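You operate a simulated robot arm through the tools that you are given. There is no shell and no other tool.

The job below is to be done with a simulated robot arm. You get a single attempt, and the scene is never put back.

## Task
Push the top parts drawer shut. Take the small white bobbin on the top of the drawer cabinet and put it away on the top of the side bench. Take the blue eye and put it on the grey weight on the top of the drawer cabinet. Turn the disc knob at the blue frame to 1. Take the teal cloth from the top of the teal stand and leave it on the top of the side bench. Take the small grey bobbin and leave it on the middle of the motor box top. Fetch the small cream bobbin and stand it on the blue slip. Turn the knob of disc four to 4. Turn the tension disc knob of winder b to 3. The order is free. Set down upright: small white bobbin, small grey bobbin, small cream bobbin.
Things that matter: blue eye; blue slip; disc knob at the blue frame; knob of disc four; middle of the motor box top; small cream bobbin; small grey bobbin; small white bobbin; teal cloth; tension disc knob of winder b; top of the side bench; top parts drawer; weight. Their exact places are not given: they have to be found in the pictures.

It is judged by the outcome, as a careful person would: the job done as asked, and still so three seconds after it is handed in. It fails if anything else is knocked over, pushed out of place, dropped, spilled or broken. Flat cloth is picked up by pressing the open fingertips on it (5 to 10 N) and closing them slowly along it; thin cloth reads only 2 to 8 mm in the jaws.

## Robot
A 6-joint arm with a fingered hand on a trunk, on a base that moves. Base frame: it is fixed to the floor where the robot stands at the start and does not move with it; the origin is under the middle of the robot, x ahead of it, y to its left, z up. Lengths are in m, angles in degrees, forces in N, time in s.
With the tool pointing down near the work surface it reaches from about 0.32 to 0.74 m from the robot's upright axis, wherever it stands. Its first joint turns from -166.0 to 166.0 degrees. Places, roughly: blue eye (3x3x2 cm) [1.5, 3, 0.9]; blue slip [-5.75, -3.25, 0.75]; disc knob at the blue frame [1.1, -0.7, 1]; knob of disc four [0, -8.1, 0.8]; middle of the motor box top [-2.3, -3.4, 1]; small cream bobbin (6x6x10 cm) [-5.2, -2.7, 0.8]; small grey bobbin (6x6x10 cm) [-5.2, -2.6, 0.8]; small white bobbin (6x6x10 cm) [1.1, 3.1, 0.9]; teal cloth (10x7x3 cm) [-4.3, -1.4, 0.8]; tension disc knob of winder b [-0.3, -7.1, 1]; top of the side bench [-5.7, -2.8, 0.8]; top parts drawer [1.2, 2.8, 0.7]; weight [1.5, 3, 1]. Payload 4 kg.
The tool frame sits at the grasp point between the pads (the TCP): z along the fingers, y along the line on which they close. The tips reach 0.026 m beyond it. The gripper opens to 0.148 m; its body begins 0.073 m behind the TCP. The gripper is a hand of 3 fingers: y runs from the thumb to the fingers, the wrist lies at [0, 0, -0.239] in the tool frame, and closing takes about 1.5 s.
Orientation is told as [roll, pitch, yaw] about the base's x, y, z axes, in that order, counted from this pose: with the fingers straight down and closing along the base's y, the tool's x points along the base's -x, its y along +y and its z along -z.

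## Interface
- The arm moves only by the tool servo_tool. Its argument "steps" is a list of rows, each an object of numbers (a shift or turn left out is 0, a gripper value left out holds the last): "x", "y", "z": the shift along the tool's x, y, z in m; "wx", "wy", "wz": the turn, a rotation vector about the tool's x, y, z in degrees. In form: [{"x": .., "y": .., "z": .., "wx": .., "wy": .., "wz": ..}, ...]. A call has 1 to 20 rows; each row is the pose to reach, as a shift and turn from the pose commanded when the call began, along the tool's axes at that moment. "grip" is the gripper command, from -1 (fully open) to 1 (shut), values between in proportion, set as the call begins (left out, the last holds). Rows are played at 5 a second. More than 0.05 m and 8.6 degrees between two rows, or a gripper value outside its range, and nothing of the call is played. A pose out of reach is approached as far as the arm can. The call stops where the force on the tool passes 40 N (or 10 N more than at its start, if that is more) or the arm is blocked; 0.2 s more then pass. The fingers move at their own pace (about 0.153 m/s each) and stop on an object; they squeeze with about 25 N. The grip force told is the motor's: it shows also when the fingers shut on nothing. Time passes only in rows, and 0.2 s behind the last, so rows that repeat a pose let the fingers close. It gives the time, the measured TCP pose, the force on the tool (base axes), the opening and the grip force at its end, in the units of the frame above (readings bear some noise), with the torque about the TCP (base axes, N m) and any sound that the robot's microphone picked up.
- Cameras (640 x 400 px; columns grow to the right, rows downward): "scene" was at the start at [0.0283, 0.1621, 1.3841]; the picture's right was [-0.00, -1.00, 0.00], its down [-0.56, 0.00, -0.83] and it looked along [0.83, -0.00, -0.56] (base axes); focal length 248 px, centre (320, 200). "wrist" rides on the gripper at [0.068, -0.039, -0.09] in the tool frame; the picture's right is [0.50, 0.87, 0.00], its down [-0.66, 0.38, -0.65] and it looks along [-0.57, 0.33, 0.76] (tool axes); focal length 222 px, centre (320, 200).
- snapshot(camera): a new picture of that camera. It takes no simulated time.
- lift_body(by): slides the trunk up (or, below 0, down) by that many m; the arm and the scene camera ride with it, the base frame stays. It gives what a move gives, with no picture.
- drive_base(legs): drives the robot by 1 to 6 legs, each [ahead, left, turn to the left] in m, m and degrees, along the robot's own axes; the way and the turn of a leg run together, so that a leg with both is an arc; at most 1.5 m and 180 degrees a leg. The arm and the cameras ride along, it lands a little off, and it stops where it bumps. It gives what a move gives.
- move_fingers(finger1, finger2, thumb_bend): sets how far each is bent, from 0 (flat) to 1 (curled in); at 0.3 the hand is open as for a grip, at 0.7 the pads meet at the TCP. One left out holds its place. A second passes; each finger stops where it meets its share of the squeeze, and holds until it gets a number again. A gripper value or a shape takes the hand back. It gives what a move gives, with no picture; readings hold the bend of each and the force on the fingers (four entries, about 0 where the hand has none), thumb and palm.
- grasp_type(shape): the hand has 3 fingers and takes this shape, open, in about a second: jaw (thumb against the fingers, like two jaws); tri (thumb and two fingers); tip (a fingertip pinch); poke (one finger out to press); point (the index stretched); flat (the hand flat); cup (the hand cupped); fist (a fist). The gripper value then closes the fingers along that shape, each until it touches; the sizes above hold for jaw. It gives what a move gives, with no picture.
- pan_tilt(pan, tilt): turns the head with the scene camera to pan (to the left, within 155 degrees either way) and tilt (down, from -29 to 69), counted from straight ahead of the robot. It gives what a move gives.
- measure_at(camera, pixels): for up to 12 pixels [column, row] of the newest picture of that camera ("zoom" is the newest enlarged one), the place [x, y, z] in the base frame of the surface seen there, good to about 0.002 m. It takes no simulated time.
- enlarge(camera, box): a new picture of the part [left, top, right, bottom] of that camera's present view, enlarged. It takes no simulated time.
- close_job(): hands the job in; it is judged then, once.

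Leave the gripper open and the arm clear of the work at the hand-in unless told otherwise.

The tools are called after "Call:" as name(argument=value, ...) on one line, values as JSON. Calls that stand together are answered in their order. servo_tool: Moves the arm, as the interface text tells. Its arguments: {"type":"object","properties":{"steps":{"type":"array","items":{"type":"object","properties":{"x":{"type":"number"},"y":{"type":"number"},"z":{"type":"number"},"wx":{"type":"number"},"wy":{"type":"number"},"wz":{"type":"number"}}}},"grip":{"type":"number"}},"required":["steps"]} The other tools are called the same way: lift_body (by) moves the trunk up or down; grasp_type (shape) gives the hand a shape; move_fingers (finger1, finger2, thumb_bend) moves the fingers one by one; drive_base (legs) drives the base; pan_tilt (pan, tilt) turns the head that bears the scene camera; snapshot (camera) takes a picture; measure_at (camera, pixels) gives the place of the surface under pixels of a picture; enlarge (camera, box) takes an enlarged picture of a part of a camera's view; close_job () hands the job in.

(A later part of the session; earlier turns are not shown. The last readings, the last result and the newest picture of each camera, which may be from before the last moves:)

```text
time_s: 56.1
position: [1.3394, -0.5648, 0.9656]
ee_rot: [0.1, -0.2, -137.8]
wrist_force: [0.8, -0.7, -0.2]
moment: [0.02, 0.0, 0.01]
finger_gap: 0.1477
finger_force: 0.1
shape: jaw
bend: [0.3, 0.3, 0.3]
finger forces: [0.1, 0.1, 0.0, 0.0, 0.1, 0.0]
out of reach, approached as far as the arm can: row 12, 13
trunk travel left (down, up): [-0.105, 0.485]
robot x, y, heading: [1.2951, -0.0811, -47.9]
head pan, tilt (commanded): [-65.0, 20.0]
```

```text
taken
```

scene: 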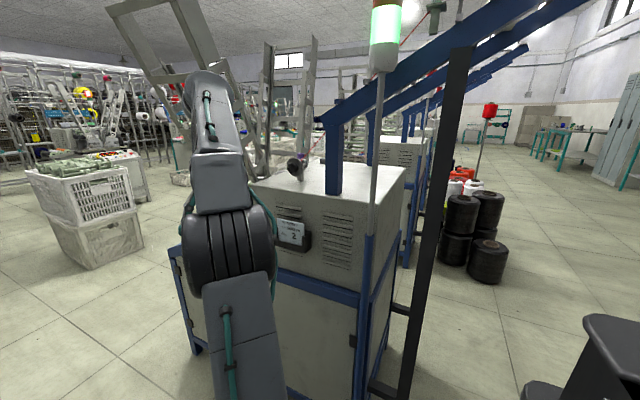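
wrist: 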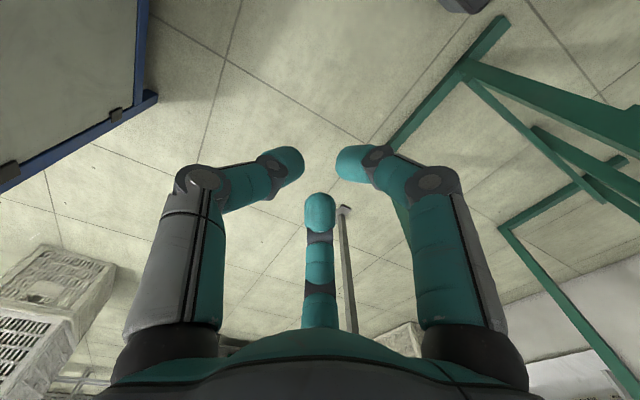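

The tool now points down facing the machine; it approached its height limit for a downward tool. Now pitch the tool up to horizontal (wy -90) about the TCP, then check.

Call:
servo_tool(steps=[{"wy": -8}, {"wy": -16}, {"wy": -24}, {"wy": -32}, {"wy": -40}, {"wy": -48, "z": -0.01}, {"wy": -56, "z": -0.02}, {"wy": -64, "z": -0.03}, {"wy": -72, "z": -0.04}, {"wy": -80, "z": -0.05}, {"wy": -88, "z": -0.055}, {"wy": -90, "z": -0.055}, {"wy": -90, "z": -0.055}])

Call:
snapshot(camera="scene")

Call:
snapshot(camera="wrist")

```text
time_s: 58.9
position: [1.3396, -0.5652, 1.0229]
ee_rot: [171.1, -89.9, 51.2]
wrist_force: [-0.4, 0.3, 1.0]
moment: [0.04, -0.03, -0.01]
finger_gap: 0.148
finger_force: 0.0
shape: jaw
bend: [0.3, 0.3, 0.3]
finger forces: [0.1, 0.0, 0.0, 0.0, 0.0, 0.0]
trunk travel left (down, up): [-0.105, 0.485]
robot x, y, heading: [1.297, -0.0829, -47.7]
head pan, tilt (commanded): [-65.0, 20.0]
```

```text
taken
```

scene: 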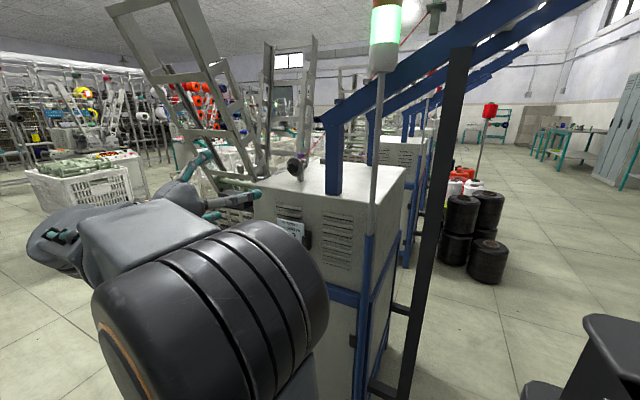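

```text
taken
```

wrist: 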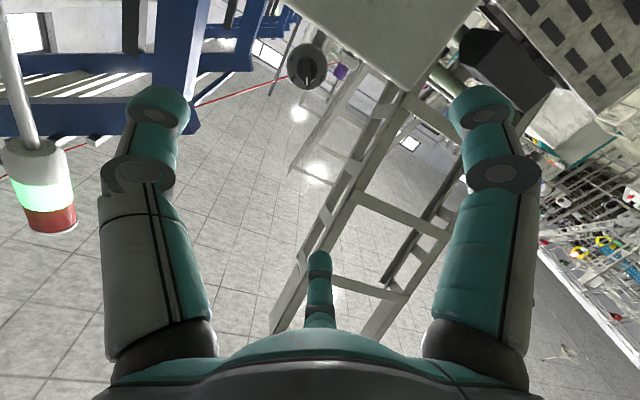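

The tool is horizontal now; the wrist camera sees the knob at (305,65). I'll zoom there to confirm the dial and measure the knob from the front.

Call:
enlarge(camera="wrist", box=[264, 30, 360, 90])

Call:
measure_at(camera="zoom", pixels=[[285, 245], [275, 195], [300, 290], [240, 240], [330, 240], [280, 330], [170, 230], [400, 240]])

```text
6.67 times, centred on (312, 60) of wrist
```

zoom: 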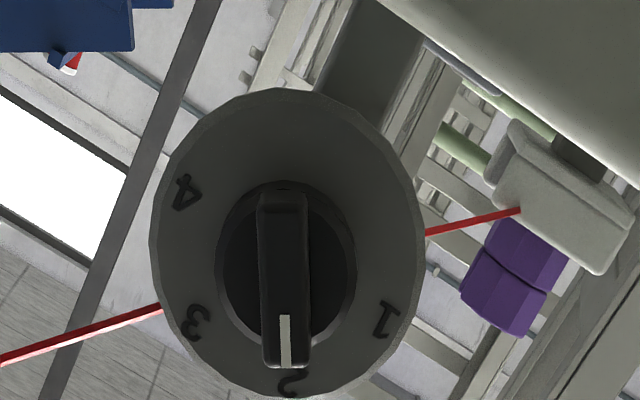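

```text
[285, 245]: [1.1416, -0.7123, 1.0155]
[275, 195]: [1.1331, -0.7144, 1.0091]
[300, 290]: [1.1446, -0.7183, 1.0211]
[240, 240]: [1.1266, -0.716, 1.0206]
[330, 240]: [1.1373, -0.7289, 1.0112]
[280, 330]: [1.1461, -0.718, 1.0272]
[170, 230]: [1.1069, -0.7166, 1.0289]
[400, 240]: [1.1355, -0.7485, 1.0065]
```

The wrist view shows the pointer clearly at "2", with "1" 60° away counterclockwise. I'll measure disc edges and labels to pin the axis.

Call:
measure_at(camera="zoom", pixels=[[165, 245], [415, 245], [265, 100], [305, 392], [188, 190], [384, 318], [194, 322], [340, 150], [230, 360], [285, 210], [287, 355], [287, 300]])

```text
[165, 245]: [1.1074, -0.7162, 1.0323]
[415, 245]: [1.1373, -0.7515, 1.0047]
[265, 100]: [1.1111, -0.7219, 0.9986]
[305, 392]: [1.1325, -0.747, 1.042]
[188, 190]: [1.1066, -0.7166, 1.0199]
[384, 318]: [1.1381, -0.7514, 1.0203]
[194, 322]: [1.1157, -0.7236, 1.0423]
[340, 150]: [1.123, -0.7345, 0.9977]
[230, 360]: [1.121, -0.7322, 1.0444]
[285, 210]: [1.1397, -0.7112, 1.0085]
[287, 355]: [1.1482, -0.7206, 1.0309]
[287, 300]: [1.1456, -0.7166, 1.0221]
```

The axis is at u=1.2905, z=1.020 with the disc face at n'=0.366. Before moving in I need the machine top edge near the knob, since fingers could touch it. Measure it in the scene view.

Call:
enlarge(camera="scene", box=[240, 140, 368, 220])

Call:
measure_at(camera="zoom", pixels=[[300, 250], [200, 230], [120, 235], [260, 262], [260, 272], [260, 285], [380, 262], [380, 300], [420, 230], [430, 170], [180, 255], [180, 270]])

```text
5.00 times, centred on (304, 180) of scene
```

zoom: 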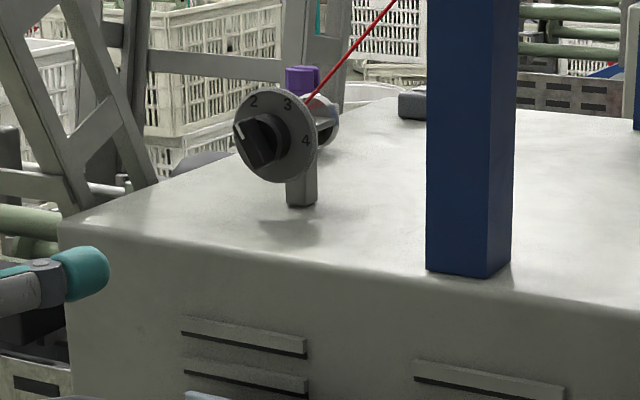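

```text
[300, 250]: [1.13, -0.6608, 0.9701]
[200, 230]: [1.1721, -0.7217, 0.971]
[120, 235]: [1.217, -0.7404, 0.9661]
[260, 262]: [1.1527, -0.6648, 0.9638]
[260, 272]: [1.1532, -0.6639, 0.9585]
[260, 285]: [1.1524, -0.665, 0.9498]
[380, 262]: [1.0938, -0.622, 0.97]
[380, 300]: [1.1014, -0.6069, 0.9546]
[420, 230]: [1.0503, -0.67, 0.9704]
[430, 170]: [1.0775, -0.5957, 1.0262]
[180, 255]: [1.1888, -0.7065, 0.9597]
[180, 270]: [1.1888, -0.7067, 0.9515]
```

Machine top is z=0.970 with its edge at n'≈0.434, only 5 cm below the knob axis. So I'll tilt the tool 18° down, pre-close the fingers partly, and come in along that tilted line. First the standoff pose.

Call:
servo_tool(steps=[{"x": -0.0067, "y": -0.0033, "z": 0.0208, "wy": 3}, {"x": -0.0134, "y": -0.0065, "z": 0.0416, "wy": 6}, {"x": -0.0201, "y": -0.0098, "z": 0.0624, "wy": 9}, {"x": -0.0268, "y": -0.0131, "z": 0.0832, "wy": 12}, {"x": -0.0335, "y": -0.0163, "z": 0.104, "wy": 15}, {"x": -0.0402, "y": -0.0196, "z": 0.1248, "wy": 18}, {"x": -0.0402, "y": -0.0196, "z": 0.1248, "wy": 18}], grip=0.15)

Call:
servo_tool(steps=[{"wz": 7.5}, {"wz": 15}, {"wz": 22.5}, {"wz": 30}, {"wz": 37.5}, {"wz": 45}, {"wz": 52.5}, {"wz": 60}, {"wz": 60}])

Call:
snapshot(camera="wrist")

Call:
snapshot(camera="scene")

```text
time_s: 60.5
position: [1.233, -0.6354, 1.0608]
ee_rot: [0.0, -72.0, -137.8]
wrist_force: [0.1, 0.2, -0.5]
moment: [-0.03, 0.02, 0.0]
finger_gap: 0.0631
finger_force: 0.0
shape: jaw
bend: [0.77, 0.77, 0.7]
finger forces: [0.0, 0.0, 0.1, 0.0, 0.0, 0.1]
trunk travel left (down, up): [-0.105, 0.485]
robot x, y, heading: [1.2964, -0.0842, -47.7]
head pan, tilt (commanded): [-65.0, 20.0]
```

```text
time_s: 62.5
position: [1.2319, -0.6357, 1.0608]
ee_rot: [69.4, -28.3, 142.2]
wrist_force: [0.0, 0.9, 0.4]
moment: [-0.01, 0.0, 0.02]
finger_gap: 0.0632
finger_force: 0.0
shape: jaw
bend: [0.77, 0.77, 0.7]
finger forces: [0.0, 0.1, 0.0, 0.0, 0.0, 0.0]
trunk travel left (down, up): [-0.105, 0.485]
robot x, y, heading: [1.2942, -0.0789, -47.9]
head pan, tilt (commanded): [-65.0, 20.0]
```

```text
taken
```

wrist: 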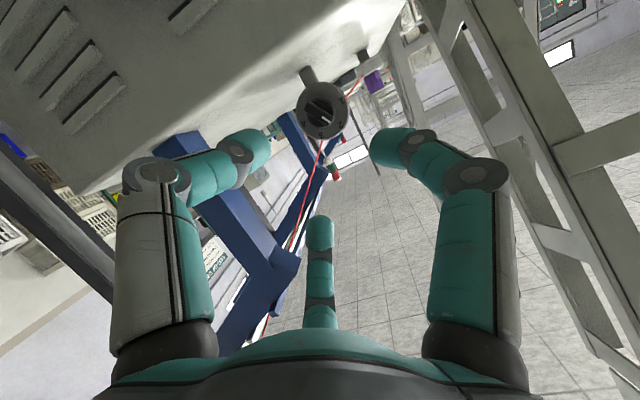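

```text
taken
```

scene: 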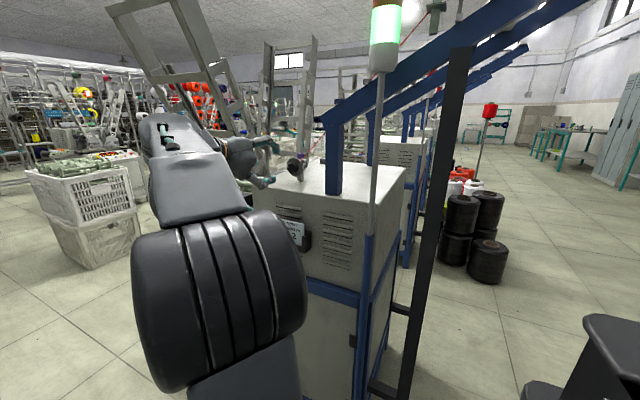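

The tool is at the standoff and the knob appears at (322,110), where the tool axis should be. I'll zoom in to check alignment of the bar with the tool's y direction.

Call:
enlarge(camera="wrist", box=[272, 80, 368, 140])

Call:
measure_at(camera="zoom", pixels=[[320, 200], [295, 170], [370, 245], [330, 210], [340, 220], [240, 120], [400, 300]])

```text
6.67 times, centred on (320, 110) of wrist
```

zoom: 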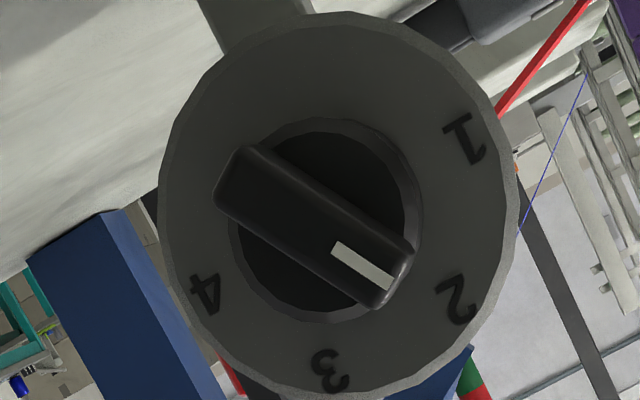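

```text
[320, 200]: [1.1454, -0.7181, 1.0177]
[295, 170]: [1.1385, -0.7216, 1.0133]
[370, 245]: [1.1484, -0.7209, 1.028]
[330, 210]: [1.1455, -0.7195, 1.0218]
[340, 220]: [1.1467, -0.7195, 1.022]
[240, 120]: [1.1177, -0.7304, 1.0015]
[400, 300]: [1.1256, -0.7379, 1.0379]
```

Bar is aligned with tool y and centred within about 1 mm. Move in 0.117 m along the tool axis slowly.

Call:
servo_tool(steps=[{"z": 0.02}, {"z": 0.04}, {"z": 0.06}, {"z": 0.075}, {"x": -0.0004, "y": 0.0006, "z": 0.09}, {"x": -0.0007, "y": 0.0012, "z": 0.1}, {"x": -0.0007, "y": 0.0012, "z": 0.109}, {"x": -0.0007, "y": 0.0012, "z": 0.116}, {"x": -0.0007, "y": 0.0012, "z": 0.116}])

Call:
snapshot(camera="wrist")

Call:
enlarge(camera="scene", box=[240, 130, 368, 210])

```text
time_s: 64.5
position: [1.1505, -0.7099, 1.0266]
ee_rot: [69.3, -28.3, 142.3]
wrist_force: [0.3, 0.1, -0.2]
moment: [-0.03, 0.0, 0.01]
finger_gap: 0.063
finger_force: 0.2
shape: jaw
bend: [0.77, 0.77, 0.7]
finger forces: [0.0, 0.0, 0.0, 0.0, 0.1, 0.1]
trunk travel left (down, up): [-0.105, 0.485]
robot x, y, heading: [1.2971, -0.0786, -47.9]
head pan, tilt (commanded): [-65.0, 20.0]
```

```text
taken
```

wrist: 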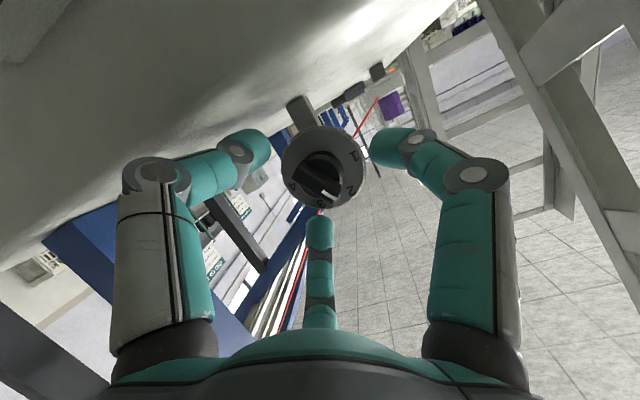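

```text
5.00 times, centred on (304, 170) of scene
```

zoom: 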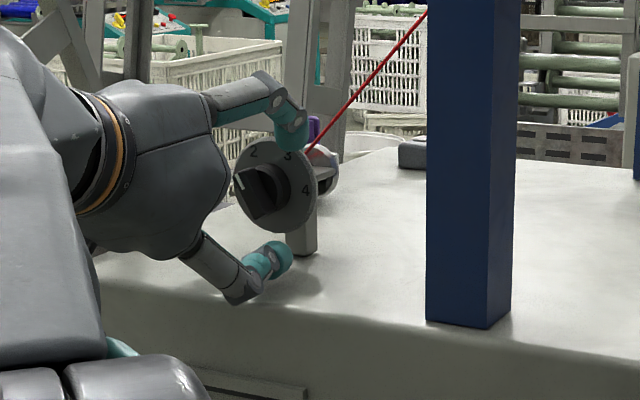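

The fingers straddle the knob without contact. Now close them on the bar.

Call:
servo_tool(steps=[{"z": 0}, {"z": 0}, {"z": 0}, {"z": 0}, {"z": 0}, {"z": 0}, {"z": 0}], grip=1)

Call:
snapshot(camera="wrist")

Call:
enlarge(camera="scene", box=[240, 130, 368, 210])

```text
time_s: 66.1
position: [1.1497, -0.71, 1.027]
ee_rot: [69.4, -28.4, 142.3]
wrist_force: [-0.5, 0.9, -0.8]
moment: [-0.13, 0.1, 0.25]
finger_gap: 0.0247
finger_force: 24.2
shape: jaw
bend: [0.75, 0.75, 0.7]
finger forces: [26.2, 21.0, 0.0, 0.0, 22.5, 0.1]
trunk travel left (down, up): [-0.105, 0.485]
robot x, y, heading: [1.295, -0.0804, -47.8]
head pan, tilt (commanded): [-65.0, 20.0]
```

```text
taken
```

wrist: 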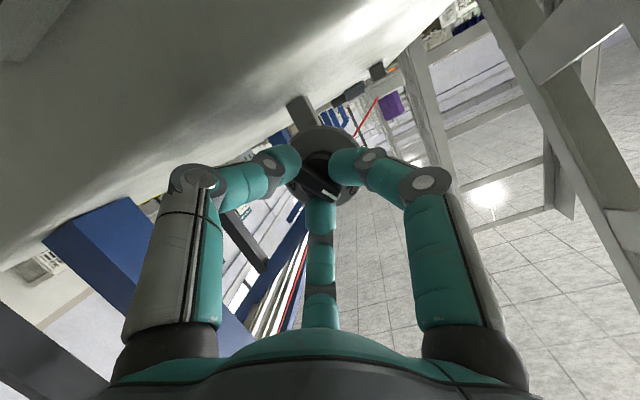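

```text
5.00 times, centred on (304, 170) of scene
```

zoom: 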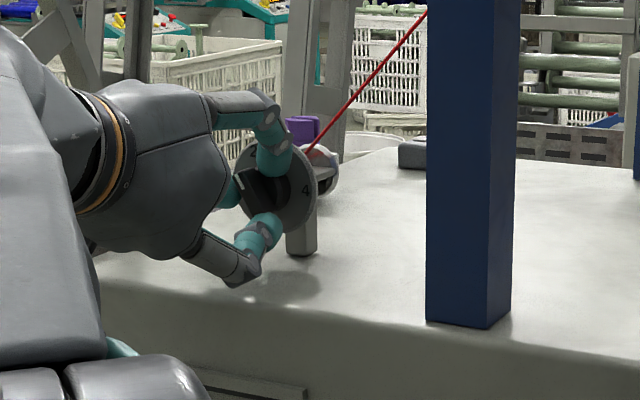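

All three fingers hold the bar (about 23 N each), with almost no side load. Now turn the tool by -60° about its axis.

Call:
servo_tool(steps=[{"wz": -6}, {"wz": -12}, {"wz": -18}, {"wz": -24}, {"wz": -30}, {"wz": -36}, {"wz": -42}, {"wz": -48}, {"wz": -54}, {"wz": -60}, {"wz": -60}, {"wz": -60}])

Call:
snapshot(camera="wrist")

Call:
enlarge(camera="scene", box=[240, 130, 368, 210])

```text
time_s: 68.7
position: [1.1508, -0.7086, 1.0265]
ee_rot: [0.0, -71.9, -137.9]
wrist_force: [-0.6, 14.7, -8.0]
moment: [-0.09, 0.01, -0.45]
finger_gap: 0.0235
finger_force: 24.9
shape: jaw
bend: [0.74, 0.76, 0.69]
finger forces: [18.2, 18.9, 0.0, 0.0, 30.6, 0.1]
trunk travel left (down, up): [-0.105, 0.485]
robot x, y, heading: [1.2949, -0.0818, -47.8]
head pan, tilt (commanded): [-65.0, 20.0]
```

```text
taken
```

wrist: 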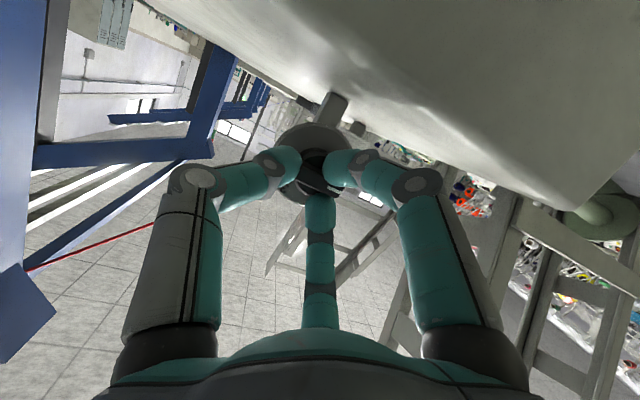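

```text
5.00 times, centred on (304, 170) of scene
```

zoom: 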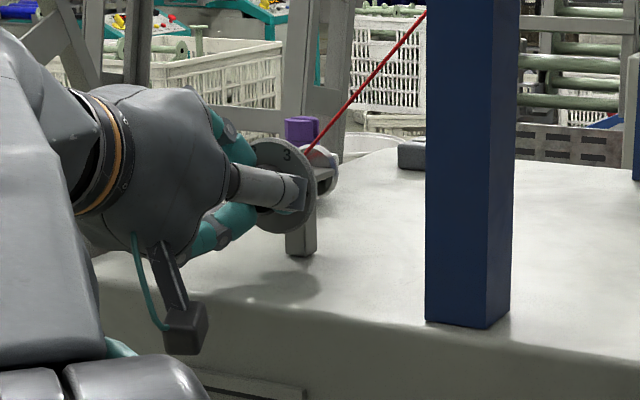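

The knob seems to have turned with the hand. Zoom in the wrist view to see the pointer versus "1".

Call:
enlarge(camera="wrist", box=[272, 120, 368, 200])

```text
5.00 times, centred on (320, 160) of wrist
```

zoom: 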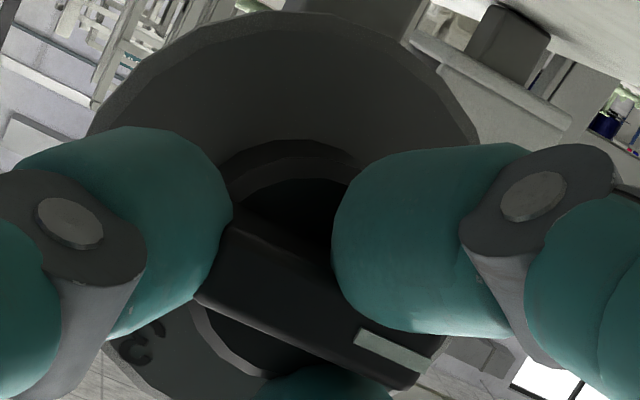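

Release slightly (partly open) and view the pointer.

Call:
servo_tool(steps=[{"z": 0}, {"z": 0}, {"z": 0}, {"z": 0}, {"z": 0}], grip=0.15)

Call:
servo_tool(steps=[{"z": -0.02}, {"z": -0.04}, {"z": -0.06}, {"z": -0.08}, {"z": -0.1}, {"z": -0.12}, {"z": -0.12}])

Call:
enlarge(camera="wrist", box=[272, 80, 368, 140])

Call:
enlarge(camera="scene", box=[272, 145, 336, 185])

```text
time_s: 69.9
position: [1.1512, -0.7097, 1.0258]
ee_rot: [0.1, -72.0, -137.9]
wrist_force: [0.4, -0.4, -0.2]
moment: [0.02, 0.02, 0.01]
finger_gap: 0.0625
finger_force: 0.1
shape: jaw
bend: [0.77, 0.77, 0.7]
finger forces: [0.0, 0.0, 0.1, 0.0, 0.1, 0.1]
trunk travel left (down, up): [-0.105, 0.485]
robot x, y, heading: [1.2954, -0.0829, -47.7]
head pan, tilt (commanded): [-65.0, 20.0]
```

```text
time_s: 71.5
position: [1.2373, -0.6322, 1.0642]
ee_rot: [0.0, -72.0, -137.9]
wrist_force: [0.2, 0.2, -0.7]
moment: [0.01, -0.01, -0.01]
finger_gap: 0.0626
finger_force: 0.1
shape: jaw
bend: [0.77, 0.77, 0.7]
finger forces: [0.0, 0.0, 0.0, 0.0, 0.0, 0.1]
trunk travel left (down, up): [-0.105, 0.485]
robot x, y, heading: [1.2943, -0.0788, -47.8]
head pan, tilt (commanded): [-65.0, 20.0]
```

```text
6.67 times, centred on (320, 110) of wrist
```

zoom: 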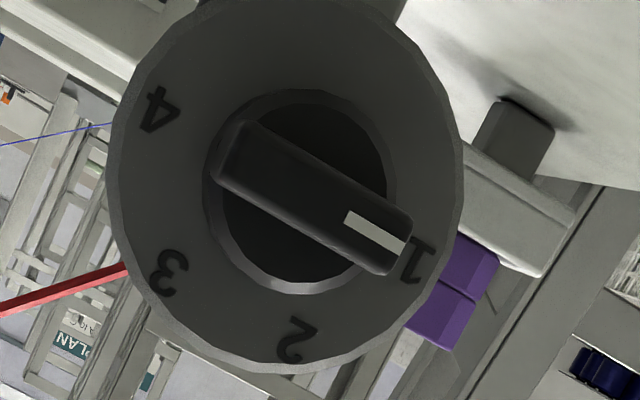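

```text
10.00 times, centred on (304, 165) of scene
```

zoom: 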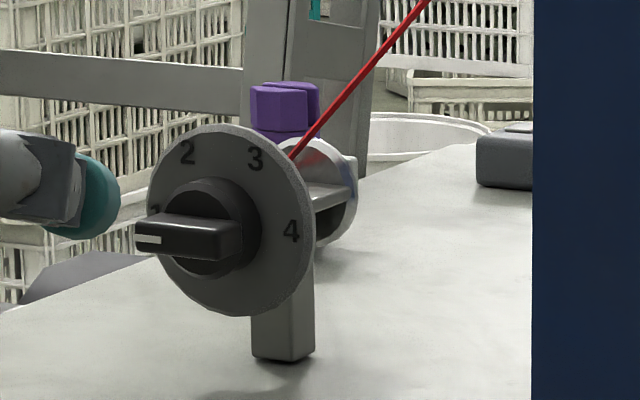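

The pointer now points at "1". I'll verify its angle by measuring the bar line.

Call:
measure_at(camera="zoom", pixels=[[145, 238], [160, 238], [225, 232], [185, 225]])

Call:
measure_at(camera="wrist", pixels=[[328, 113]])

Call:
enlarge(camera="wrist", box=[288, 90, 352, 130])

Call:
measure_at(camera="zoom", pixels=[[200, 90], [250, 130], [300, 160], [350, 190], [400, 215]])

```text
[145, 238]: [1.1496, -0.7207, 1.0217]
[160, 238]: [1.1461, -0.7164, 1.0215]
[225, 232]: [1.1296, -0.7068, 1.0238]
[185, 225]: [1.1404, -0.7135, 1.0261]
```

```text
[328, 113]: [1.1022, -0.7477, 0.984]
```

```text
10.00 times, centred on (320, 110) of wrist
```

zoom: 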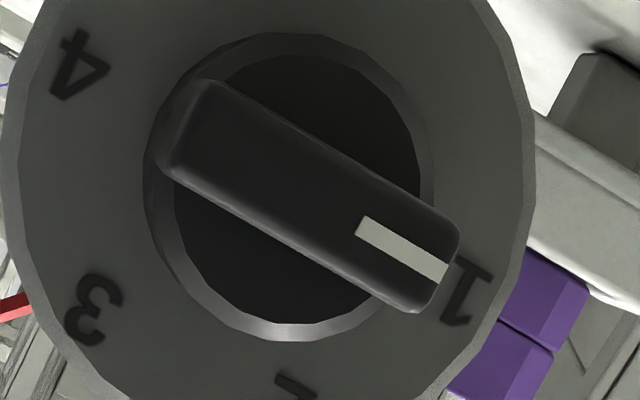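

```text
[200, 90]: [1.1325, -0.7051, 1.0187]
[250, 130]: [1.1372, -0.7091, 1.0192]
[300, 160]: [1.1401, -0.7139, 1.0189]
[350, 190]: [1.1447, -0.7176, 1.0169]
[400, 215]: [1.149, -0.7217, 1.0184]
```

Bar is level within 1–2°: pointer at "1". Knob done. Now fold the arm back: pitch down to vertical while backing off, then turn back to straight ahead.

Call:
servo_tool(steps=[{"x": 0.011, "z": -0.0117, "wy": 8}, {"x": 0.022, "z": -0.0233, "wy": 16}, {"x": 0.032, "z": -0.035, "wy": 24}, {"x": 0.043, "z": -0.0467, "wy": 32}, {"x": 0.054, "z": -0.0583, "wy": 40}, {"x": 0.065, "z": -0.07, "wy": 48}, {"x": 0.075, "z": -0.0817, "wy": 56}, {"x": 0.086, "z": -0.0933, "wy": 64}, {"x": 0.097, "z": -0.105, "wy": 72}, {"x": 0.097, "z": -0.105, "wy": 72}], grip=-1)

Call:
servo_tool(steps=[{"x": 0.01, "y": 0.009, "z": 0.015, "wz": -7.5}, {"x": 0.03, "y": 0.018, "z": 0.03, "wz": -15}, {"x": 0.05, "y": 0.027, "z": 0.045, "wz": -22.5}, {"x": 0.07, "y": 0.036, "z": 0.06, "wz": -30}, {"x": 0.09, "y": 0.045, "z": 0.075, "wz": -37.5}, {"x": 0.11, "y": 0.054, "z": 0.09, "wz": -45}, {"x": 0.13, "y": 0.063, "z": 0.105, "wz": -52.5}, {"x": 0.15, "y": 0.072, "z": 0.12, "wz": -60}, {"x": 0.17, "y": 0.081, "z": 0.135, "wz": -67.5}, {"x": 0.19, "y": 0.09, "z": 0.15, "wz": -75}, {"x": 0.21, "y": 0.09, "z": 0.165, "wz": -82.5}, {"x": 0.23, "y": 0.09, "z": 0.17, "wz": -90}, {"x": 0.23, "y": 0.09, "z": 0.17, "wz": -90}])

Call:
snapshot(camera="scene")

```text
time_s: 73.7
position: [1.3327, -0.5353, 0.98]
ee_rot: [0.1, 0.0, -137.8]
wrist_force: [-0.3, -0.2, 0.0]
moment: [0.02, 0.0, -0.01]
finger_gap: 0.1478
finger_force: 0.0
shape: jaw
bend: [0.3, 0.3, 0.3]
finger forces: [0.1, 0.0, 0.1, 0.0, 0.0, 0.0]
out of reach, approached as far as the arm can: row 8, 9, 10
trunk travel left (down, up): [-0.105, 0.485]
robot x, y, heading: [1.2992, -0.0796, -47.7]
head pan, tilt (commanded): [-65.0, 20.0]
```

```text
time_s: 76.5
position: [1.5609, -0.4463, 0.8087]
ee_rot: [0.0, 0.0, -47.7]
wrist_force: [0.0, -0.3, -0.4]
moment: [0.0, 0.03, 0.0]
finger_gap: 0.1476
finger_force: 0.0
shape: jaw
bend: [0.3, 0.3, 0.3]
finger forces: [0.1, 0.0, 0.0, 0.0, 0.0, 0.0]
trunk travel left (down, up): [-0.105, 0.485]
robot x, y, heading: [1.2947, -0.0814, -47.6]
head pan, tilt (commanded): [-65.0, 20.0]
```

```text
taken
```

scene: 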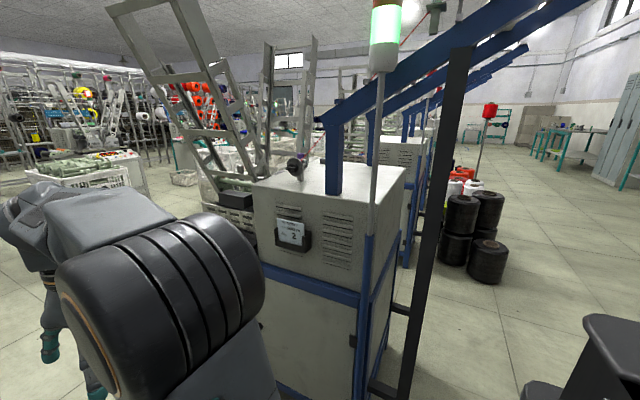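

Arm folded in front. Drive back out of the aisle past the thread (1.03 m back), turn left 90°, then raise the trunk and look toward the cabinet.

Call:
drive_base(legs=[[-1.03, 0, 0], [0, 0, 90]])

Call:
lift_body(by=0.32)

Call:
pan_tilt(pan=15, tilt=25)

Call:
snapshot(camera="scene")

```text
time_s: 85.7
position: [0.9545, 0.9589, 0.8097]
ee_rot: [0.1, 0.0, 42.5]
wrist_force: [0.0, -0.1, 0.1]
moment: [0.0, 0.02, 0.0]
finger_gap: 0.1481
finger_force: 0.1
shape: jaw
bend: [0.3, 0.3, 0.3]
finger forces: [0.0, 0.0, 0.1, 0.0, 0.0, 0.1]
trunk travel left (down, up): [-0.105, 0.485]
robot x, y, heading: [0.5925, 0.6916, 42.8]
head pan, tilt (commanded): [-65.0, 20.0]
```

```text
time_s: 88.8
position: [0.9552, 0.9571, 1.1282]
ee_rot: [0.0, 0.0, 42.3]
wrist_force: [0.0, 0.1, 0.7]
moment: [-0.02, -0.02, 0.0]
finger_gap: 0.148
finger_force: 0.1
shape: jaw
bend: [0.3, 0.3, 0.3]
finger forces: [0.1, 0.0, 0.1, 0.1, 0.1, 0.0]
trunk travel left (down, up): [-0.425, 0.165]
robot x, y, heading: [0.5923, 0.6962, 42.6]
head pan, tilt (commanded): [-65.0, 20.0]
```

```text
time_s: 90.4
position: [0.9546, 0.9593, 1.1291]
ee_rot: [-0.1, 0.0, 42.4]
wrist_force: [0.8, -0.4, -0.2]
moment: [0.0, 0.0, -0.03]
finger_gap: 0.1476
finger_force: 0.1
shape: jaw
bend: [0.3, 0.3, 0.3]
finger forces: [0.1, 0.0, 0.0, 0.1, 0.1, 0.1]
trunk travel left (down, up): [-0.425, 0.165]
robot x, y, heading: [0.5925, 0.6903, 42.4]
head pan, tilt (commanded): [15.0, 25.0]
```

```text
taken
```

scene: 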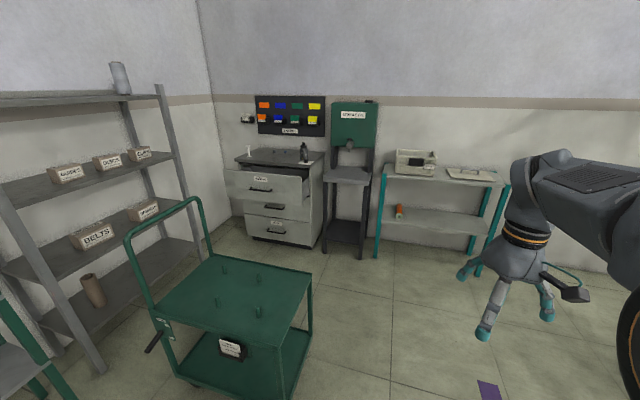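

The way forward right of the cart is free. Drive 1.28 m ahead, then look left at the cabinet and cart.

Call:
drive_base(legs=[[1.28, 0, -0.4]])

Call:
pan_tilt(pan=60, tilt=35)

Call:
snapshot(camera="scene")

Call:
pan_tilt(pan=110, tilt=45)

Call:
snapshot(camera="scene")

```text
time_s: 96.8
position: [1.882, 1.8347, 1.1291]
ee_rot: [-0.1, 0.0, 43.5]
wrist_force: [0.1, -0.6, -0.3]
moment: [-0.01, 0.0, -0.01]
finger_gap: 0.148
finger_force: 0.0
shape: jaw
bend: [0.3, 0.3, 0.3]
finger forces: [0.1, 0.0, 0.1, 0.0, 0.0, 0.1]
trunk travel left (down, up): [-0.425, 0.165]
robot x, y, heading: [1.5249, 1.5626, 43.5]
head pan, tilt (commanded): [15.0, 25.0]
```

```text
time_s: 97.9
position: [1.8818, 1.8346, 1.1292]
ee_rot: [0.0, 0.0, 43.6]
wrist_force: [0.0, 0.6, -0.3]
moment: [-0.01, -0.04, -0.02]
finger_gap: 0.1482
finger_force: 0.1
shape: jaw
bend: [0.3, 0.3, 0.3]
finger forces: [0.0, 0.0, 0.1, 0.0, 0.0, 0.0]
trunk travel left (down, up): [-0.425, 0.165]
robot x, y, heading: [1.5234, 1.5606, 43.7]
head pan, tilt (commanded): [60.0, 35.0]
```

```text
taken
```

scene: 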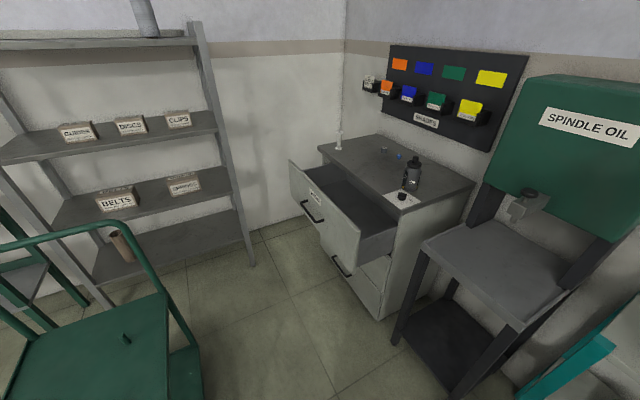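

```text
time_s: 99.1
position: [1.8811, 1.8344, 1.1285]
ee_rot: [-0.1, 0.0, 43.5]
wrist_force: [-1.1, 0.3, -0.2]
moment: [0.02, 0.04, 0.0]
finger_gap: 0.1478
finger_force: 0.1
shape: jaw
bend: [0.3, 0.3, 0.3]
finger forces: [0.1, 0.0, 0.0, 0.0, 0.1, 0.0]
trunk travel left (down, up): [-0.425, 0.165]
robot x, y, heading: [1.5236, 1.5573, 43.5]
head pan, tilt (commanded): [110.0, 45.0]
```

```text
taken
```

scene: 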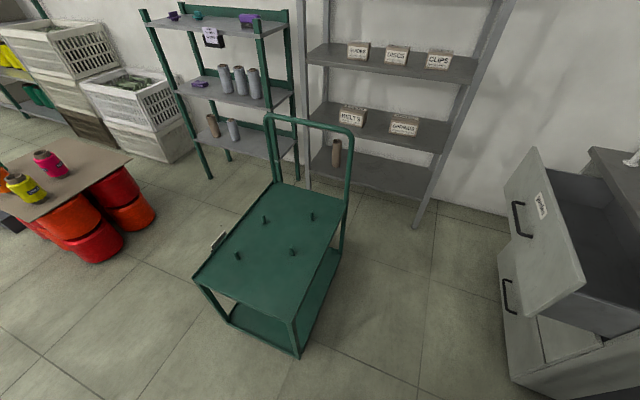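

From here I can see the gap between cart and drawer. Measure cart's near edge and drawer front.

Call:
measure_at(camera="scene", pixels=[[297, 322], [343, 228], [300, 352], [340, 255], [346, 195], [505, 220], [573, 290], [530, 150], [535, 315], [515, 300], [545, 355], [585, 260]])

Call:
pan_tilt(pan=60, tilt=35)

Call:
snapshot(camera="scene")

Call:
measure_at(camera="scene", pixels=[[290, 162], [361, 233], [355, 260], [300, 195], [310, 210], [338, 142], [384, 150], [399, 155], [411, 175], [338, 265], [395, 345], [378, 318]])

Call:
enlarge(camera="scene", box=[300, 120, 460, 220])

```text
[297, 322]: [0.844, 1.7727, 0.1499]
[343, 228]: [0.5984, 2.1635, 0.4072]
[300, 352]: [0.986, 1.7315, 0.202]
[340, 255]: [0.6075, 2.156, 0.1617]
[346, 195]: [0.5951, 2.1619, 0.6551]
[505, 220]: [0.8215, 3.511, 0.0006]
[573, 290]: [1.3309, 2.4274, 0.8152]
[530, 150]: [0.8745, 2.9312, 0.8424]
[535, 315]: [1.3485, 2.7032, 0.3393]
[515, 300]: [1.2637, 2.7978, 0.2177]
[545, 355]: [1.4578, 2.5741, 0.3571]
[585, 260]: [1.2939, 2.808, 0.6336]
```

```text
time_s: 100.3
position: [1.882, 1.8339, 1.1293]
ee_rot: [0.0, 0.0, 43.5]
wrist_force: [-0.1, -0.8, -0.5]
moment: [-0.02, 0.03, -0.01]
finger_gap: 0.1481
finger_force: 0.1
shape: jaw
bend: [0.3, 0.3, 0.3]
finger forces: [0.0, 0.1, 0.0, 0.0, 0.1, 0.0]
trunk travel left (down, up): [-0.425, 0.165]
robot x, y, heading: [1.5221, 1.5622, 43.7]
head pan, tilt (commanded): [60.0, 35.0]
```

```text
taken
```

scene: 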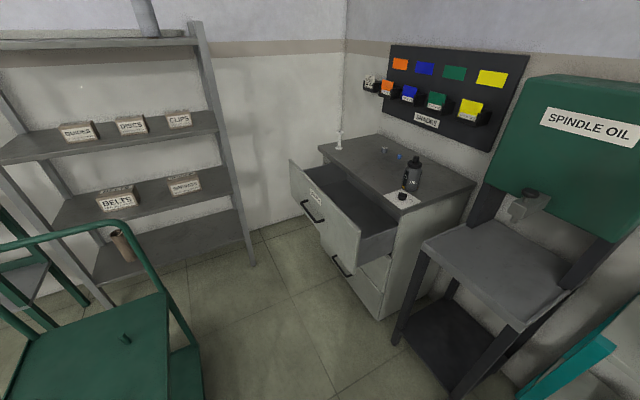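

```text
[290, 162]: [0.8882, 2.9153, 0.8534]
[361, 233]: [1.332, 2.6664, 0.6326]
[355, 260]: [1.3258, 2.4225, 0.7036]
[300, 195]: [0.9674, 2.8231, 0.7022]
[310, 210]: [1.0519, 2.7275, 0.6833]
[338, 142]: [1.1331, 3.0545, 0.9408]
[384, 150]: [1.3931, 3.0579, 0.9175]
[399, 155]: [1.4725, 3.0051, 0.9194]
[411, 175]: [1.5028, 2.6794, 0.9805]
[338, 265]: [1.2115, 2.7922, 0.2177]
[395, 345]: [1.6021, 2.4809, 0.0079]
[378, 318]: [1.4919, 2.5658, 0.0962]
```

```text
4.00 times, centred on (380, 170) of scene
```

zoom: 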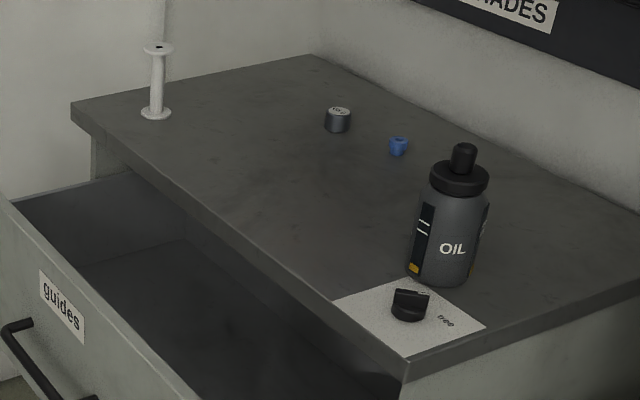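

Cart's edge is at n=1.89 and the drawer front at n≈2.615. Check the oil tank tap before I slide past it.

Call:
measure_at(camera="scene", pixels=[[523, 205], [530, 192], [545, 215], [590, 125], [510, 190], [425, 245], [500, 225], [610, 235], [520, 325]])

```text
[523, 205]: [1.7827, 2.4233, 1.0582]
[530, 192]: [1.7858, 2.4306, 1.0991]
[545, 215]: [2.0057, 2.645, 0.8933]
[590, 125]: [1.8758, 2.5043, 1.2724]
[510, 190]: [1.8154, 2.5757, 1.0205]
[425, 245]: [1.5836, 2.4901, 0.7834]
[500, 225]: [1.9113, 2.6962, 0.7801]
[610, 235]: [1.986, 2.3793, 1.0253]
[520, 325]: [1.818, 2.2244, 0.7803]
```

The tap is at n≈2.95 — clear of the hand (n≤2.75). Correct the heading and slide left in two stages.

Call:
drive_base(legs=[[0.03, 0, -1.6], [0, 0.5, 0]])

```text
time_s: 103.6
position: [1.5796, 2.2143, 1.1283]
ee_rot: [0.0, 0.1, 41.9]
wrist_force: [-0.6, 0.0, 0.0]
moment: [0.0, -0.02, -0.01]
finger_gap: 0.1478
finger_force: 0.0
shape: jaw
bend: [0.3, 0.3, 0.3]
finger forces: [0.0, 0.0, 0.0, 0.1, 0.0, 0.1]
trunk travel left (down, up): [-0.425, 0.165]
robot x, y, heading: [1.2163, 1.9514, 42.1]
head pan, tilt (commanded): [60.0, 35.0]
```

Robot at n=2.212, t=-0.632 as planned. Slide 0.62 more to the left.

Call:
drive_base(legs=[[0, 0.62, 0]])

Call:
pan_tilt(pan=-5, tilt=45)

Call:
snapshot(camera="scene")

Call:
snapshot(camera="wrist")

```text
time_s: 107.1
position: [1.1624, 2.6781, 1.1278]
ee_rot: [-0.1, 0.0, 42.0]
wrist_force: [0.0, 0.5, -1.1]
moment: [0.01, -0.02, -0.01]
finger_gap: 0.1478
finger_force: 0.1
shape: jaw
bend: [0.3, 0.3, 0.3]
finger forces: [0.1, 0.0, 0.0, 0.0, 0.1, 0.0]
trunk travel left (down, up): [-0.425, 0.165]
robot x, y, heading: [0.7951, 2.412, 41.9]
head pan, tilt (commanded): [60.0, 35.0]
```

```text
time_s: 108.5
position: [1.1612, 2.679, 1.1286]
ee_rot: [0.0, 0.0, 42.1]
wrist_force: [-0.2, 0.7, 0.7]
moment: [0.01, -0.02, -0.02]
finger_gap: 0.1482
finger_force: 0.1
shape: jaw
bend: [0.3, 0.3, 0.3]
finger forces: [0.0, 0.0, 0.0, 0.0, 0.1, 0.1]
trunk travel left (down, up): [-0.425, 0.165]
robot x, y, heading: [0.7969, 2.41, 42.0]
head pan, tilt (commanded): [-5.0, 45.0]
```

```text
taken
```

scene: 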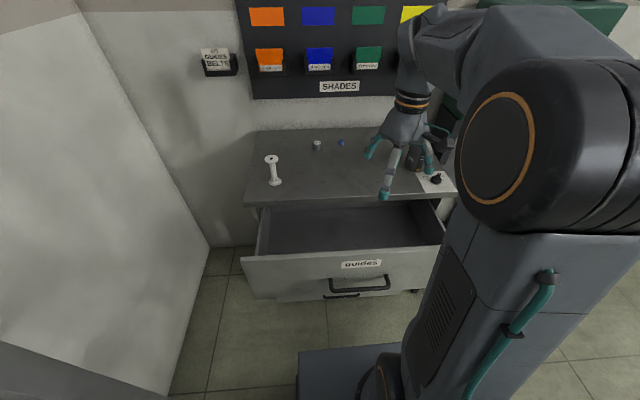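

```text
taken
```

wrist: 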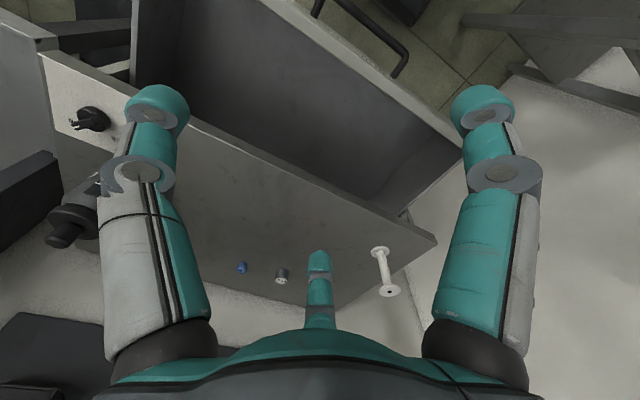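

The drawer is right in front, but there isn't enough depth here to bring the hand in front of it. I'll slide back right 0.5 m and push obliquely from there with closed fingertips and a tilted tool.

Call:
drive_base(legs=[[0, -0.5, 0]])

Call:
pan_tilt(pan=35, tilt=40)

Call:
snapshot(camera="scene")

Call:
measure_at(camera="scene", pixels=[[320, 200], [340, 220], [360, 240]])

```text
time_s: 111.5
position: [1.5, 2.3035, 1.1291]
ee_rot: [0.0, 0.1, 41.9]
wrist_force: [-0.6, 0.2, 0.5]
moment: [0.01, -0.02, 0.02]
finger_gap: 0.1478
finger_force: 0.1
shape: jaw
bend: [0.3, 0.3, 0.3]
finger forces: [0.1, 0.0, 0.0, 0.0, 0.1, 0.0]
trunk travel left (down, up): [-0.425, 0.165]
robot x, y, heading: [1.1348, 2.0405, 42.0]
head pan, tilt (commanded): [-5.0, 45.0]
```

```text
time_s: 112.5
position: [1.499, 2.305, 1.13]
ee_rot: [0.0, 0.0, 41.8]
wrist_force: [0.1, 0.1, 0.4]
moment: [0.01, 0.01, 0.04]
finger_gap: 0.148
finger_force: 0.1
shape: jaw
bend: [0.3, 0.3, 0.3]
finger forces: [0.0, 0.1, 0.1, 0.0, 0.0, 0.1]
trunk travel left (down, up): [-0.425, 0.165]
robot x, y, heading: [1.1336, 2.0392, 42.0]
head pan, tilt (commanded): [35.0, 40.0]
```

```text
taken
```

scene: 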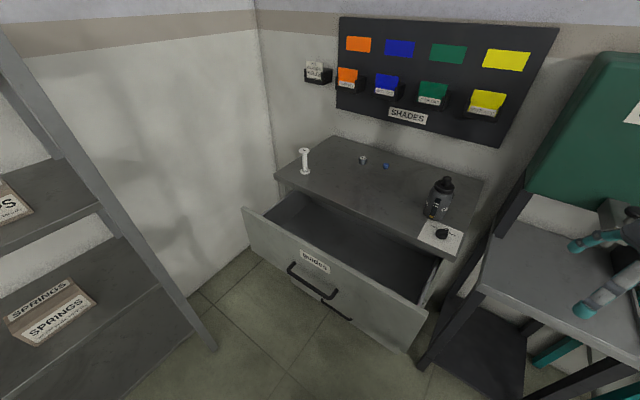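

```text
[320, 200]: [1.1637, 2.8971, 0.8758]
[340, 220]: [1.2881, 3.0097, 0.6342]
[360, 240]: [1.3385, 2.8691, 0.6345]
```

Good view of the drawer. Measure its front face, handle, and the cabinet's front edge.

Call:
measure_at(camera="scene", pixels=[[314, 262], [345, 285], [310, 285], [335, 297], [243, 208], [425, 318], [407, 350], [330, 262], [290, 240], [280, 180], [455, 258], [340, 310]])

```text
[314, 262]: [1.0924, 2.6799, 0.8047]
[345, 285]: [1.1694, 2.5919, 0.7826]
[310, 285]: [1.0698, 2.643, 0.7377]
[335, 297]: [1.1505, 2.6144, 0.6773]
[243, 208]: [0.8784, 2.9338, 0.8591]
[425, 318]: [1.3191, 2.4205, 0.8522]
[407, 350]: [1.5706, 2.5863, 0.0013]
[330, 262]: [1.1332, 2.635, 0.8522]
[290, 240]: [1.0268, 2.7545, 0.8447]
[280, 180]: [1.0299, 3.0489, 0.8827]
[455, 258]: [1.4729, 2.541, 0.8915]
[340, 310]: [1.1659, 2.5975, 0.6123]
```

Face at n=2.607 (z 0.61–0.855), handle sticks out to n≈2.57 at z≈0.72; cabinet front at n≈2.80–2.81; drawer centre t=-1.249. I'll close the fingers, swing left above, and pitch the tool 60° forward.

Call:
servo_tool(steps=[{"x": 0.03, "y": 0.03, "wy": -5}, {"x": 0.06, "y": 0.07, "wy": -10}, {"x": 0.09, "y": 0.11, "wy": -15}, {"x": 0.12, "y": 0.15, "wy": -20}, {"x": 0.14, "y": 0.19, "wy": -25}, {"x": 0.15, "y": 0.235, "wy": -30}, {"x": 0.16, "y": 0.28, "wy": -35}, {"x": 0.165, "y": 0.325, "wy": -40}, {"x": 0.17, "y": 0.37, "wy": -45}, {"x": 0.175, "y": 0.415, "wy": -50}, {"x": 0.18, "y": 0.46, "wy": -55}, {"x": 0.18, "y": 0.505, "wy": -60}, {"x": 0.18, "y": 0.545, "wy": -60}, {"x": 0.18, "y": 0.545, "wy": -60}], grip=1)

Call:
snapshot(camera="scene")

```text
time_s: 115.5
position: [0.9997, 2.5863, 1.1311]
ee_rot: [0.0, -60.0, 42.1]
wrist_force: [0.2, -0.2, 0.3]
moment: [0.0, -0.02, -0.01]
finger_gap: 0.0
finger_force: 24.8
shape: jaw
bend: [0.7, 0.7, 0.7]
finger forces: [0.1, 0.0, 0.1, 0.0, 0.0, 0.0]
trunk travel left (down, up): [-0.425, 0.165]
robot x, y, heading: [1.1315, 2.0363, 42.0]
head pan, tilt (commanded): [35.0, 40.0]
```

```text
taken
```

scene: 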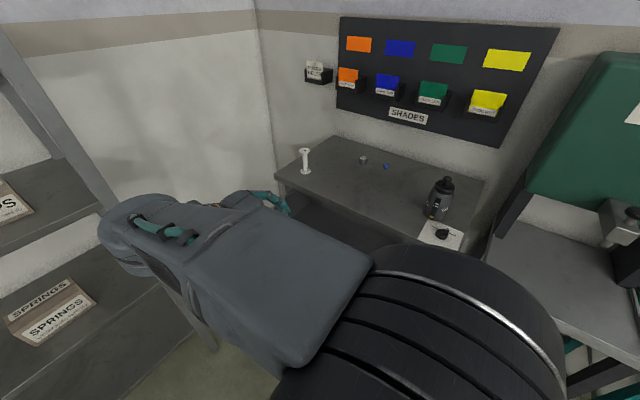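

TCP is at n=2.477, t=-1.248, z=1.13, in front of the open drawer. Now descend 0.32 straight down.

Call:
servo_tool(steps=[{"x": 0.0346, "z": 0.02}, {"x": 0.0693, "z": 0.04}, {"x": 0.1039, "z": 0.06}, {"x": 0.1386, "z": 0.08}, {"x": 0.1732, "z": 0.1}, {"x": 0.2078, "z": 0.12}, {"x": 0.2425, "z": 0.14}, {"x": 0.2771, "z": 0.16}, {"x": 0.2771, "z": 0.16}])

Call:
snapshot(camera="wrist")

Call:
snapshot(camera="scene")

```text
time_s: 117.5
position: [1.0009, 2.5886, 0.8073]
ee_rot: [0.0, -60.0, 42.0]
wrist_force: [0.1, -0.4, 0.1]
moment: [0.02, 0.0, -0.01]
finger_gap: 0.0
finger_force: 24.7
shape: jaw
bend: [0.7, 0.7, 0.7]
finger forces: [0.0, 0.1, 0.0, 0.1, 0.1, 0.0]
trunk travel left (down, up): [-0.425, 0.165]
robot x, y, heading: [1.1339, 2.0419, 42.0]
head pan, tilt (commanded): [35.0, 40.0]
```

```text
taken
```

wrist: 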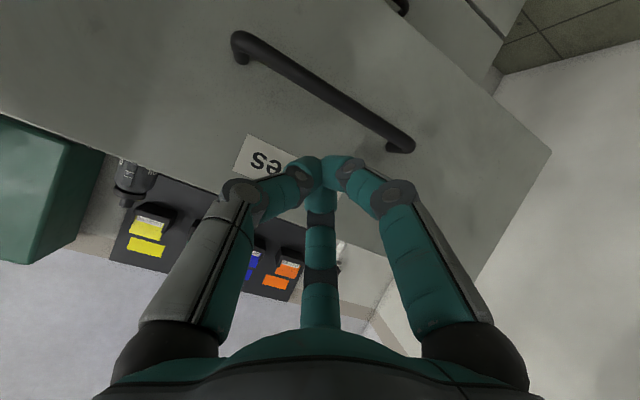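

```text
taken
```

scene: 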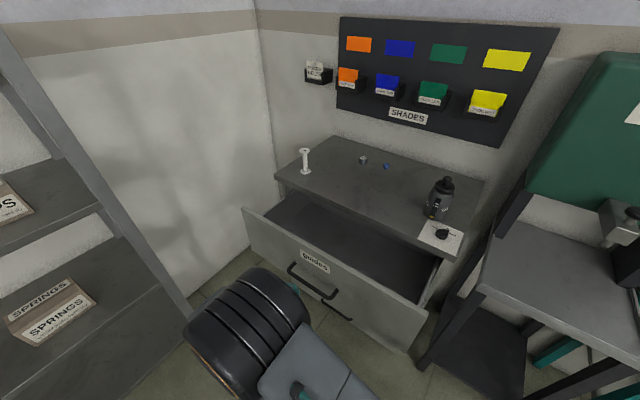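

Fingertips are in front of the label area at z≈0.79. Push along +n gently, 0.26 m first.

Call:
servo_tool(steps=[{"x": -0.01, "z": 0.0173}, {"x": -0.02, "z": 0.0346}, {"x": -0.03, "z": 0.052}, {"x": -0.04, "z": 0.0693}, {"x": -0.05, "z": 0.0866}, {"x": -0.06, "z": 0.1039}, {"x": -0.07, "z": 0.1212}, {"x": -0.08, "z": 0.1386}, {"x": -0.09, "z": 0.1559}, {"x": -0.1, "z": 0.1732}, {"x": -0.11, "z": 0.1905}, {"x": -0.12, "z": 0.2078}, {"x": -0.13, "z": 0.2252}, {"x": -0.13, "z": 0.2252}])

Call:
snapshot(camera="scene")

```text
time_s: 120.5
position: [1.1928, 2.7639, 0.8088]
ee_rot: [0.0, -59.9, 42.0]
wrist_force: [0.0, -0.2, -0.5]
moment: [0.0, 0.0, 0.0]
finger_gap: 0.0
finger_force: 24.7
shape: jaw
bend: [0.7, 0.7, 0.7]
finger forces: [0.0, 0.0, 0.0, 0.1, 0.0, 0.0]
trunk travel left (down, up): [-0.425, 0.165]
robot x, y, heading: [1.1311, 2.042, 42.0]
head pan, tilt (commanded): [35.0, 40.0]
```

```text
taken
```

scene: 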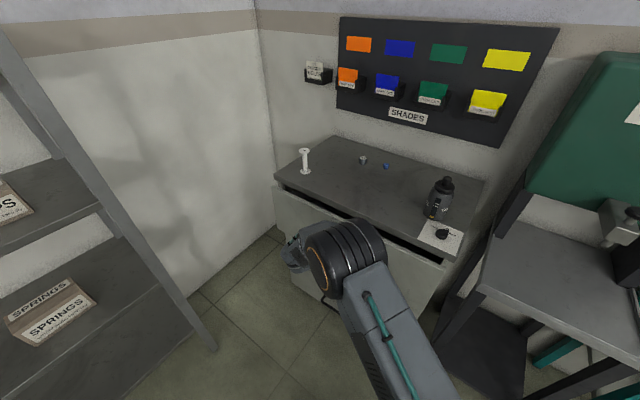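

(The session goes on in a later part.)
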